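You operate a simulated robot arm through the tools that you are given. There is no shell and no other tool. Be economical: measure what you need, move in short steps, check, and stop when the job is done.

Carry out the task below with a simulated robot arm. There is one attempt and no reset: what you move stays moved.

JOB
Slide the white basket along the top of the grey table until it stands next to the green pot.

Only the result counts: the job must be done as asked and must still hold three seconds after the hand-in. Knocking over, shifting, dropping, spilling or breaking anything else fails it.

ROBOT AND FRAMES
A 6-joint arm with a two-finger parallel gripper, fixed in place. Base frame: the origin is at the foot of the arm, x ahead of it, y to its left, z up; the work surface is at about z = 0. Lengths are in m, angles in degrees, forces in N, time in s.
With the tool pointing down near the work surface it reaches from about 0.14 to 0.58 m from the base axis. Its first joint turns from -66.0 to 66.0 degrees. Payload 2.1 kg.
Tool frame: the origin (TCP) lies between the finger pads and is the grasp point; the fingertips stand 0.03 m ahead of it; z points along the fingers, y is the line along which they close. Largest opening 0.094 m; finger width 0.028, thickness 0.01; the body of the gripper, 0.05 by 0.096 m, starts 0.055 m behind the TCP.
Orientation is told as [roll, pitch, yaw] about the base's x, y, z axes, in that order, counted from this pose: with the fingers straight down and closing along the base's y, the tool's x points along the base's -x, its y along +y and its z along -z.

CONTROLS
- The arm moves only by the tool play_rows. Its arguments are lists of equal length, an entry for each row: "dp": the shift along the tool's x, y, z in m, a list of three; "dr": the turn, a rotation vector about the tool's x, y, z in degrees, a list of three; "claw": the gripper command, from -1 (fully open) to 1 (shut), values between in proportion. In form: {"dp": [[dx, dy, dz], ...], "dr": [[wx, wy, wz], ...], "claw": [claw, ...]}. A call has 1 to 20 rows; each row shifts and turns the commanded pose from where the row before left it, along the tool's axes as they then stand. Rows are played at 5 a second. More than 0.05 m and 8.6 degrees between two rows, or a gripper value outside its range, and nothing of the call is played. A pose out of reach is approached as far as the arm can. The call stops where the force on the tool passes 40 N (or 10 N more than at its start, if that is more) or the arm is blocked; 0.2 s more then pass. Each finger travels about 0.072 m/s and halts on what it meets, pressing with about 41 N; the grip force reading is that of the motor and also rises with nothing between the fingers. The clock runs only during rows and for 0.2 s after the last one: add rows that do not move to give the fingers time. The reply holds the time, the measured pose of the TCP, the force on the tool along the base axes, the opening and the grip force, in the units named above and with some noise.
- Cameras (640 x 400 px; columns grow to the right, rows downward): "scene" is fixed at [0.0604, -0.377, 0.4769]; the picture's right is [0.72, -0.69, 0.00], its down [-0.42, -0.44, -0.79] and it looks along [0.55, 0.57, -0.61] (base axes); focal length 350 px, centre (320, 200). "wrist" rides on the gripper at [-0.037, 0, -0.058] in the tool frame; the picture's right is [0.00, -1.00, 0.00], its down [0.97, 0.00, -0.24] and it looks along [0.24, 0.00, 0.97] (tool axes); focal length 218 px, centre (320, 200).
- snapshot(camera): a new picture of that camera. The clock stands still meanwhile.
- locate(camera, pixels): there is no depth. For up to 12 entries [column, row, z] of the newest picture of that camera ("zoom" is the newest enlarged one), the place [x, y] in the base frame at which the ray of that pixel passes the height z, good to about 0.002 m. The clock stands still meanwhile.
- enlarge(camera, box): a new picture of the part [left, top, right, bottom] of that camera's present view, enlarged. The clock stands still meanwhile.
- job_done(): hands the job in; it is judged then, once.

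Go step by step. Measure first, check grasps and placings, and put right what went wrong. The budget is 60 turns and 20 pictures, counting those below and the enlarged ones. Unless the task says otherwise, let go and move clear before handing in, and close with one line.

The tools are called after ">>>" as name(argument=value, ...) on one line, values as JSON. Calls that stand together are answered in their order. play_rows: Moves the arm, as the interface text tells. Its arguments: {"type":"object","properties":{"dp":{"type":"array","items":{"type":"array","items":{"type":"number"}}},"dr":{"type":"array","items":{"type":"array","items":{"type":"number"}}},"claw":{"type":"array","items":{"type":"number"}}},"required":["dp","dr","claw"]} The other tools are called the same way: snapshot (camera) takes a picture; locate (camera, pixels) gives the place at which the rays of pixels pass given heights; enlarge (camera, box) takes an enlarged picture of a part of a camera's view; job_done () hands the job in.

At the start:

```text
time: 0.0
position: [0.2474, 0.1686, 0.2036]
ee_rot: [0.0, 0.0, 0.0]
wrist_force: [0.2, 0.1, -0.3]
opening: 0.0941
grasp_force: 0.1
```

scene: 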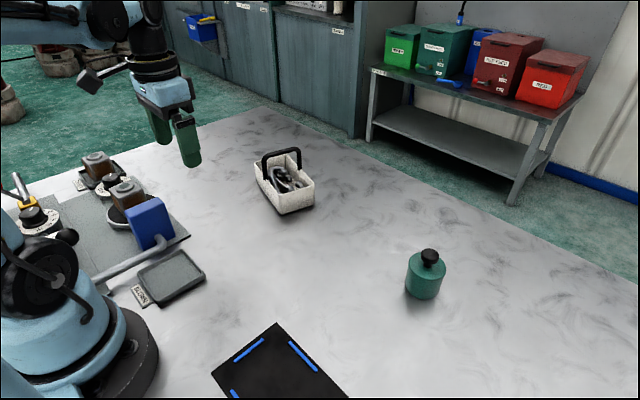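
wrist: 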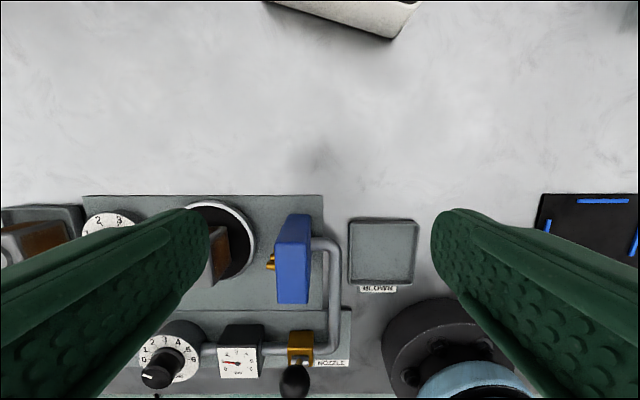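

The scene shows the white basket around (285,185) with a dark handle, and the green pot at (425,275). I'll enlarge both to measure them.

>>> enlarge(camera="scene", box=[230, 130, 350, 230])

>>> locate(camera="scene", pixels=[[281, 215, 0], [315, 204, 0], [254, 178, 0], [422, 299, 0], [405, 290, 0], [441, 292, 0], [430, 252, 0.08], [423, 262, 0.06]])

```text
4.00 times, centred on (290, 180) of scene
```

zoom: 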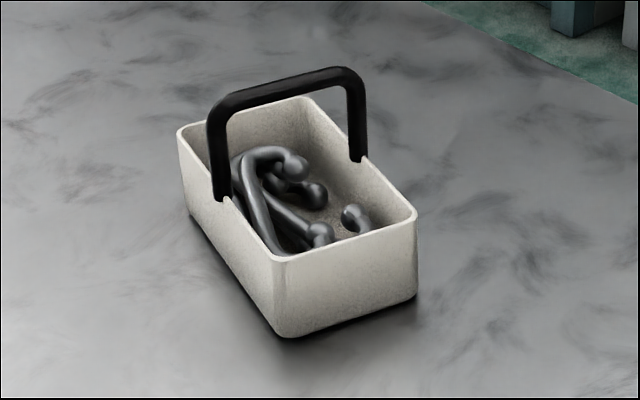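

```text
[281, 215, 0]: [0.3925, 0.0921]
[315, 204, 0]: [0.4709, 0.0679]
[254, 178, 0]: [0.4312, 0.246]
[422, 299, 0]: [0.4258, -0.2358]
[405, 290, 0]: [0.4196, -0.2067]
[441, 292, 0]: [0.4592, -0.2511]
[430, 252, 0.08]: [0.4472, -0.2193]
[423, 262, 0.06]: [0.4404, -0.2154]
```

The zoom shows the basket's rim corners at (275,258), (416,213), (180,130), (308,98) and the handle across the short direction. I'll measure the footprint and heights.

>>> locate(camera="zoom", pixels=[[282, 335, 0], [416, 298, 0], [188, 213, 0], [275, 258, 0.05], [416, 213, 0.05], [180, 130, 0.05], [308, 98, 0.05], [275, 258, 0.04], [222, 198, 0.05], [357, 160, 0.05], [218, 100, 0.09], [352, 72, 0.09]])

>>> enlarge(camera="scene", box=[365, 225, 485, 325])

```text
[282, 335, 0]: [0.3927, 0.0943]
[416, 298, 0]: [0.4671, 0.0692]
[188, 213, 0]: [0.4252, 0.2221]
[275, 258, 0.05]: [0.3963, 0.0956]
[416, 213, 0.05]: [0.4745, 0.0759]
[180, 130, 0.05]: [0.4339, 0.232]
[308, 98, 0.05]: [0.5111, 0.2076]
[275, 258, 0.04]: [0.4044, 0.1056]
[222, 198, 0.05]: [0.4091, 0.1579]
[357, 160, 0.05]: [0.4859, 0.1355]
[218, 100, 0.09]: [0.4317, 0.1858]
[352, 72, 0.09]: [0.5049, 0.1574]
```

```text
4.00 times, centred on (425, 275) of scene
```

zoom: 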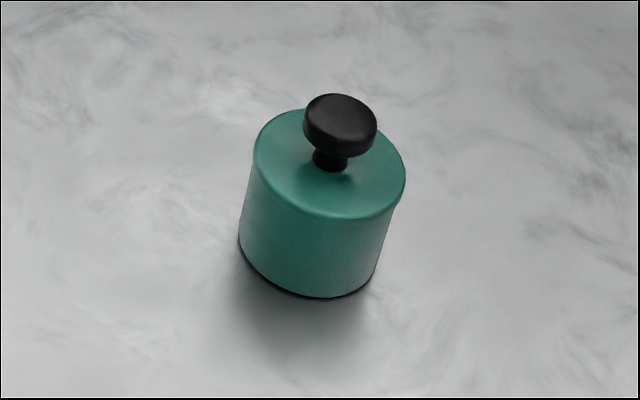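

The pot's base in the zoom runs from (238,240) via (315,298) to (374,283), with the top ellipse centred at (330,163). I'll measure it.

>>> locate(camera="zoom", pixels=[[238, 240, 0], [315, 298, 0], [374, 283, 0], [265, 278, 0], [330, 163, 0.05], [330, 163, 0.055], [254, 145, 0.05], [406, 180, 0.05], [340, 218, 0.05], [320, 109, 0.05], [340, 115, 0.08]])

```text
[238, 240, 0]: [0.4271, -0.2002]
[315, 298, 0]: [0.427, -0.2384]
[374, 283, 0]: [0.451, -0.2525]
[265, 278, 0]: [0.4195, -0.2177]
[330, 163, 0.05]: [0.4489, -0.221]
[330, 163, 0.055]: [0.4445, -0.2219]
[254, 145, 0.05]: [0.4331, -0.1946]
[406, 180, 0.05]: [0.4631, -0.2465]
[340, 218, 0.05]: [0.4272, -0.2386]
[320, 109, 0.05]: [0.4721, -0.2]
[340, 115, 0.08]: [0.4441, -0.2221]
```

The pot is centred near (0.449, -0.221) with a radius of 0.031. The basket's handle is centred near (0.448, 0.147), with its bar top at about z = 0.115 and a yaw of about -15.6°. I'll move above the handle and take a look.

>>> play_rows(dp=[[-0.04, -0.0044, 0], [-0.04, -0.0044, 0], [-0.04, -0.0044, 0], [-0.04, -0.0044, 0], [-0.04, -0.0044, 0], [0, 0, 0], [0, 0, 0], [0, 0, 0], [0, 0, 0]], dr=[[0, 0, 0], [0, 0, 0], [0, 0, 0], [0, 0, 0], [0, 0, 0], [0, 0, 7.8], [0, 0, 7.8], [0, 0, 0], [0, 0, 0]], claw=[-1, -1, -1, -1, -1, -1, -1, -1, -1])

>>> snapshot(camera="wrist")

>>> snapshot(camera="scene")

```text
time: 2.0
position: [0.4461, 0.1467, 0.2054]
ee_rot: [-0.1, 0.0, -15.7]
wrist_force: [-0.8, -0.6, -0.3]
opening: 0.0938
grasp_force: 0.0
```

```text
15 pictures are left
```

wrist: 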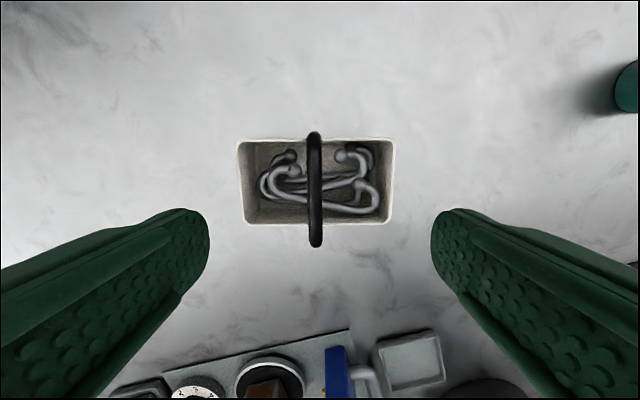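

```text
14 pictures are left
```

scene: 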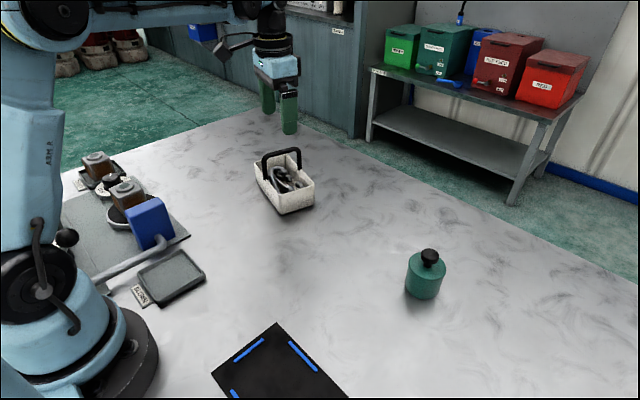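

The wrist view shows the yaw is aligned and the handle bar runs along column 316, rows 132–246. I'll check its exact location.

>>> locate(camera="wrist", pixels=[[314, 135, 0.11], [316, 245, 0.11], [315, 190, 0.11], [315, 190, 0.1], [240, 143, 0.052], [393, 139, 0.052], [247, 222, 0.052], [390, 223, 0.052], [314, 135, 0.09], [316, 245, 0.09]])

>>> locate(camera="scene", pixels=[[264, 154, 0.11], [298, 148, 0.11], [264, 154, 0.1], [298, 148, 0.1]])

```text
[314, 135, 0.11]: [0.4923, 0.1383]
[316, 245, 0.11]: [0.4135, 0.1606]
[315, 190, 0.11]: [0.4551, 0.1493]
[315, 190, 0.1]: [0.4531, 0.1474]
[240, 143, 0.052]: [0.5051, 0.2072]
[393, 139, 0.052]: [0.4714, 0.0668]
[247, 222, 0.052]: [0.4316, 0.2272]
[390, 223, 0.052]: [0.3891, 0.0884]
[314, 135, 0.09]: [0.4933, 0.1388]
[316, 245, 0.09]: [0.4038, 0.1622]
```

```text
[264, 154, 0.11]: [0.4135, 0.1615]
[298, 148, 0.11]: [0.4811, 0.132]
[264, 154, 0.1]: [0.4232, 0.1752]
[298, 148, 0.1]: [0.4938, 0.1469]
```

The handle centre is about (0.452, 0.149), with its top near z = 0.11. I'll descend so the fingertips sit at about z = 0.07, above the rim at 0.052.

>>> play_rows(dp=[[-0.005, 0.0035, 0.027], [0, 0, 0.03], [0, 0, 0.03], [0, 0, 0.02], [0, 0, 0], [0, 0, 0]], dr=[[0, 0, 0], [0, 0, 0], [0, 0, 0], [0, 0, 0], [0, 0, 0], [0, 0, 0]], claw=[-1, -1, -1, -1, -1, -1])

>>> snapshot(camera="wrist")

>>> enlarge(camera="scene", box=[230, 130, 350, 230])

```text
time: 3.4
position: [0.4546, 0.1497, 0.0966]
ee_rot: [0.0, -0.1, -15.6]
wrist_force: [-0.2, 0.5, -0.5]
opening: 0.0939
grasp_force: 0.0
```

```text
13 pictures are left
```

wrist: 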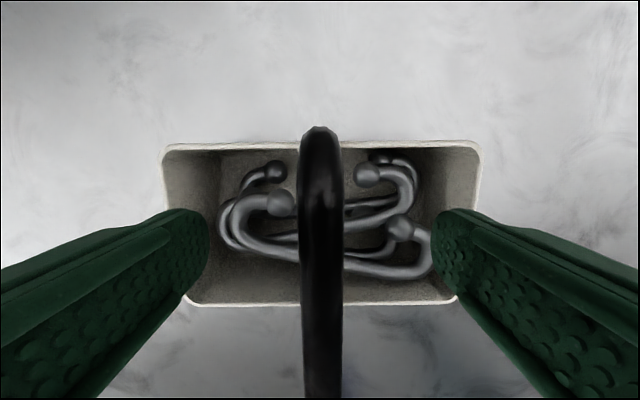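

```text
4.00 times, centred on (290, 180) of scene
```

zoom: 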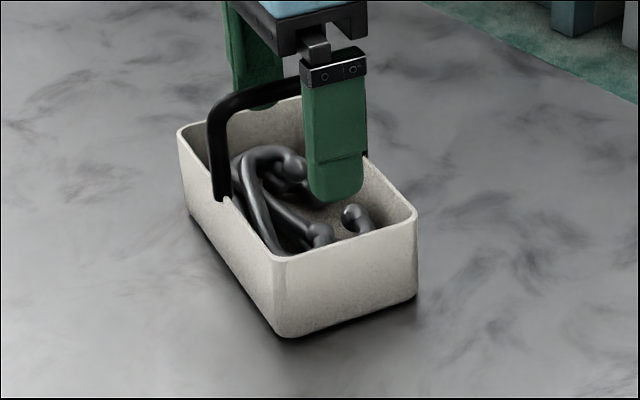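

The bar is centred between the fingers (column 321), and the fingertips are clear of the contents. I'll close.

>>> play_rows(dp=[[0, 0, 0], [0, 0, 0], [0, 0, 0], [0, 0, 0], [0, 0, 0], [0, 0, 0]], dr=[[0, 0, 0], [0, 0, 0], [0, 0, 0], [0, 0, 0], [0, 0, 0], [0, 0, 0]], claw=[1, 1, 1, 1, 1, 1])

```text
time: 4.8
position: [0.4544, 0.1488, 0.0981]
ee_rot: [0.0, 0.1, -15.6]
wrist_force: [-0.9, -0.3, 0.9]
opening: 0.0152
grasp_force: 41.1
```

The grip holds at a 15 mm opening with 41 N. I'll drag the basket gently along -y for a first test.

>>> play_rows(dp=[[-0.0013, -0.0048, 0], [-0.0027, -0.0096, 0], [-0.0027, -0.0096, 0], [-0.0027, -0.0096, 0], [0, 0, 0]], dr=[[0, 0, 0], [0, 0, 0], [0, 0, 0], [0, 0, 0], [0, 0, 0]], claw=[1, 1, 1, 1, 1])

>>> snapshot(camera="scene")

```text
time: 6.0
position: [0.4524, 0.1146, 0.098]
ee_rot: [0.0, 0.0, -15.6]
wrist_force: [0.2, -0.5, -0.1]
opening: 0.0149
grasp_force: 41.2
```

```text
11 pictures are left
```

scene: 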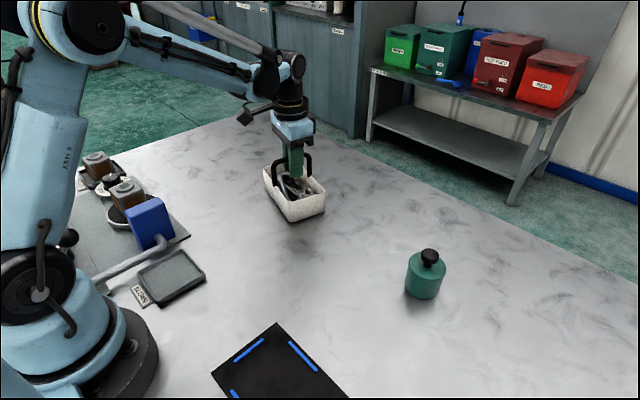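

The basket follows upright with negligible force. I'll drag it another 0.195 m and check.

>>> play_rows(dp=[[-0.004, -0.01445, 0], [-0.004, -0.01445, 0], [-0.004, -0.01445, 0], [-0.004, -0.01445, 0], [-0.004, -0.01445, 0], [-0.004, -0.01445, 0], [-0.004, -0.01445, 0], [-0.004, -0.01445, 0], [-0.004, -0.01445, 0], [-0.004, -0.01445, 0], [-0.004, -0.01445, 0], [-0.004, -0.01445, 0], [-0.004, -0.01445, 0], [0, 0, 0], [0, 0, 0]], dr=[[0, 0, 0], [0, 0, 0], [0, 0, 0], [0, 0, 0], [0, 0, 0], [0, 0, 0], [0, 0, 0], [0, 0, 0], [0, 0, 0], [0, 0, 0], [0, 0, 0], [0, 0, 0], [0, 0, 0], [0, 0, 0], [0, 0, 0]], claw=[1, 1, 1, 1, 1, 1, 1, 1, 1, 1, 1, 1, 1, 1, 1])

>>> enlarge(camera="scene", box=[310, 180, 470, 310])

>>> snapshot(camera="wrist")

```text
time: 9.2
position: [0.4506, -0.0805, 0.0977]
ee_rot: [0.0, 0.0, -15.6]
wrist_force: [0.3, 0.5, -0.1]
opening: 0.015
grasp_force: 41.3
```

```text
3.08 times, centred on (390, 245) of scene
```

zoom: 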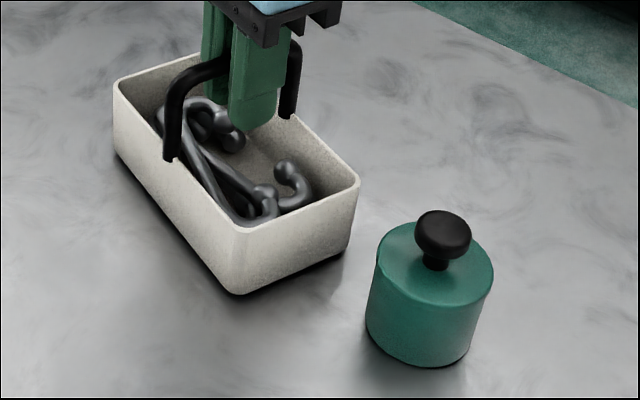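

```text
9 pictures are left
```

wrist: 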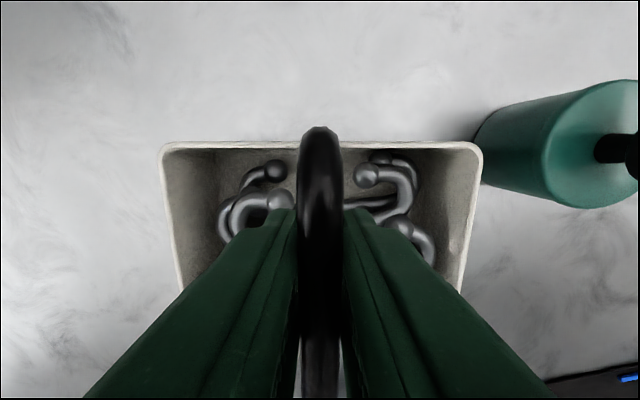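

The basket's near corner is close to the pot. I'll measure the remaining gap, using the corner base at zoom (347,252) and the pot base.

>>> locate(camera="zoom", pixels=[[347, 252, 0], [237, 294, 0], [359, 178, 0.052], [235, 228, 0.052], [366, 325, 0], [435, 262, 0.05], [376, 255, 0.05]])

>>> locate(camera="wrist", pixels=[[481, 150, 0.052], [543, 165, 0.05], [477, 140, 0], [162, 150, 0.052]])

```text
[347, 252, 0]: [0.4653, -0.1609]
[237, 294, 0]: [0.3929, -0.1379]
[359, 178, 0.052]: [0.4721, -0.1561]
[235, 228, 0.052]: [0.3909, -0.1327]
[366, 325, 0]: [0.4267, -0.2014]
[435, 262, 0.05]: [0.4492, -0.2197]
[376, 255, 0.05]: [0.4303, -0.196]
```

```text
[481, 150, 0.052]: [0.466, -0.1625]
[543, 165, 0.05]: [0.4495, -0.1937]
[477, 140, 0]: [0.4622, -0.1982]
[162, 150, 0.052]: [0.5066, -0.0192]
```

The gap is about 32 mm. I'll slide another 15 mm, leaving roughly 17 mm, then release.

>>> play_rows(dp=[[-0.0013, -0.0048, 0], [-0.0013, -0.0048, 0], [-0.0013, -0.0048, 0], [0, 0, 0], [0, 0, 0]], dr=[[0, 0, 0], [0, 0, 0], [0, 0, 0], [0, 0, 0], [0, 0, 0]], claw=[1, 1, 1, 1, 1])

>>> enlarge(camera="scene", box=[310, 180, 470, 310])

```text
time: 10.4
position: [0.4518, -0.0953, 0.0984]
ee_rot: [-0.1, -0.1, -15.6]
wrist_force: [0.2, -0.3, 0.4]
opening: 0.0148
grasp_force: 41.2
```

```text
3.08 times, centred on (390, 245) of scene
```

zoom: 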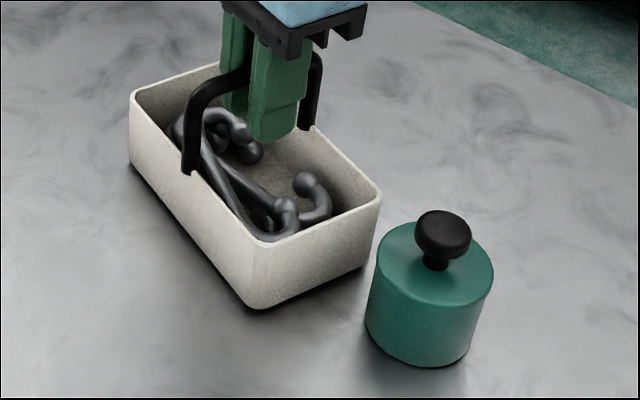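

The basket stands beside the pot with a small gap and the pot hasn't moved. I'll open the fingers in place and then rise straight up.

>>> play_rows(dp=[[0, 0, 0], [0, 0, 0], [0, 0, 0], [0, 0, 0], [0, 0, 0], [0, 0, -0.02], [0, 0, -0.03], [0, 0, -0.03], [0, 0, -0.03], [0, 0, 0], [0, 0, 0]], dr=[[0, 0, 0], [0, 0, 0], [0, 0, 0], [0, 0, 0], [0, 0, 0], [0, 0, 0], [0, 0, 0], [0, 0, 0], [0, 0, 0], [0, 0, 0], [0, 0, 0]], claw=[-0.6, -0.6, -0.6, -0.6, -0.6, -0.6, -0.6, -0.6, -0.6, -0.6, -0.6])

>>> snapshot(camera="scene")

>>> snapshot(camera="wrist")

```text
time: 12.8
position: [0.4522, -0.095, 0.2078]
ee_rot: [-0.1, 0.0, -15.6]
wrist_force: [0.5, 0.9, -0.1]
opening: 0.0754
grasp_force: 0.1
```

```text
7 pictures are left
```

scene: 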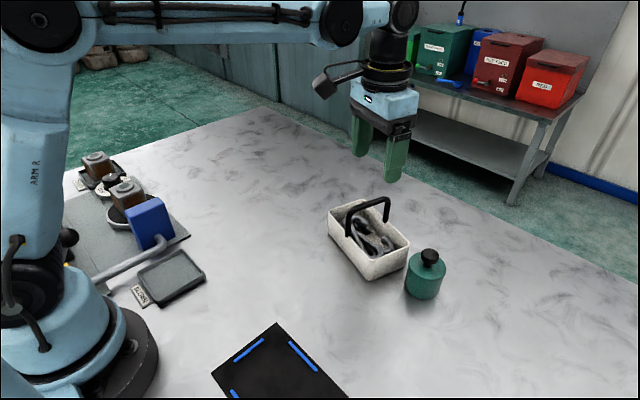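

```text
6 pictures are left
```

wrist: 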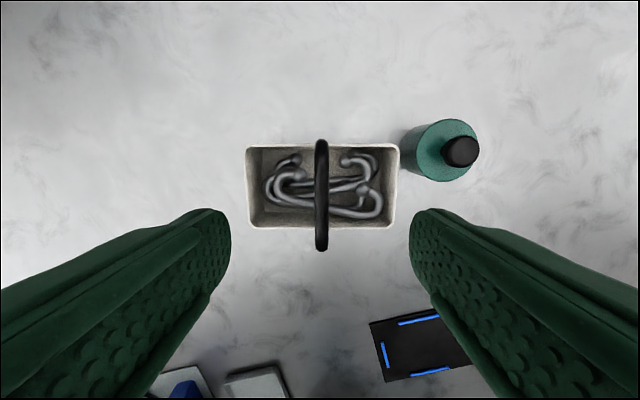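

The basket stands upright beside the pot (scene (368,243) against (425,275)), its contents are intact, and nothing else has moved. The gripper is clear, so I'm handing in.

>>> job_done()

```text
The job is handed in.
```

I slid the white basket along the table by its handle, and it now stands upright next to the green pot with a gap of about 17 mm. The pot and everything else stayed where they were.
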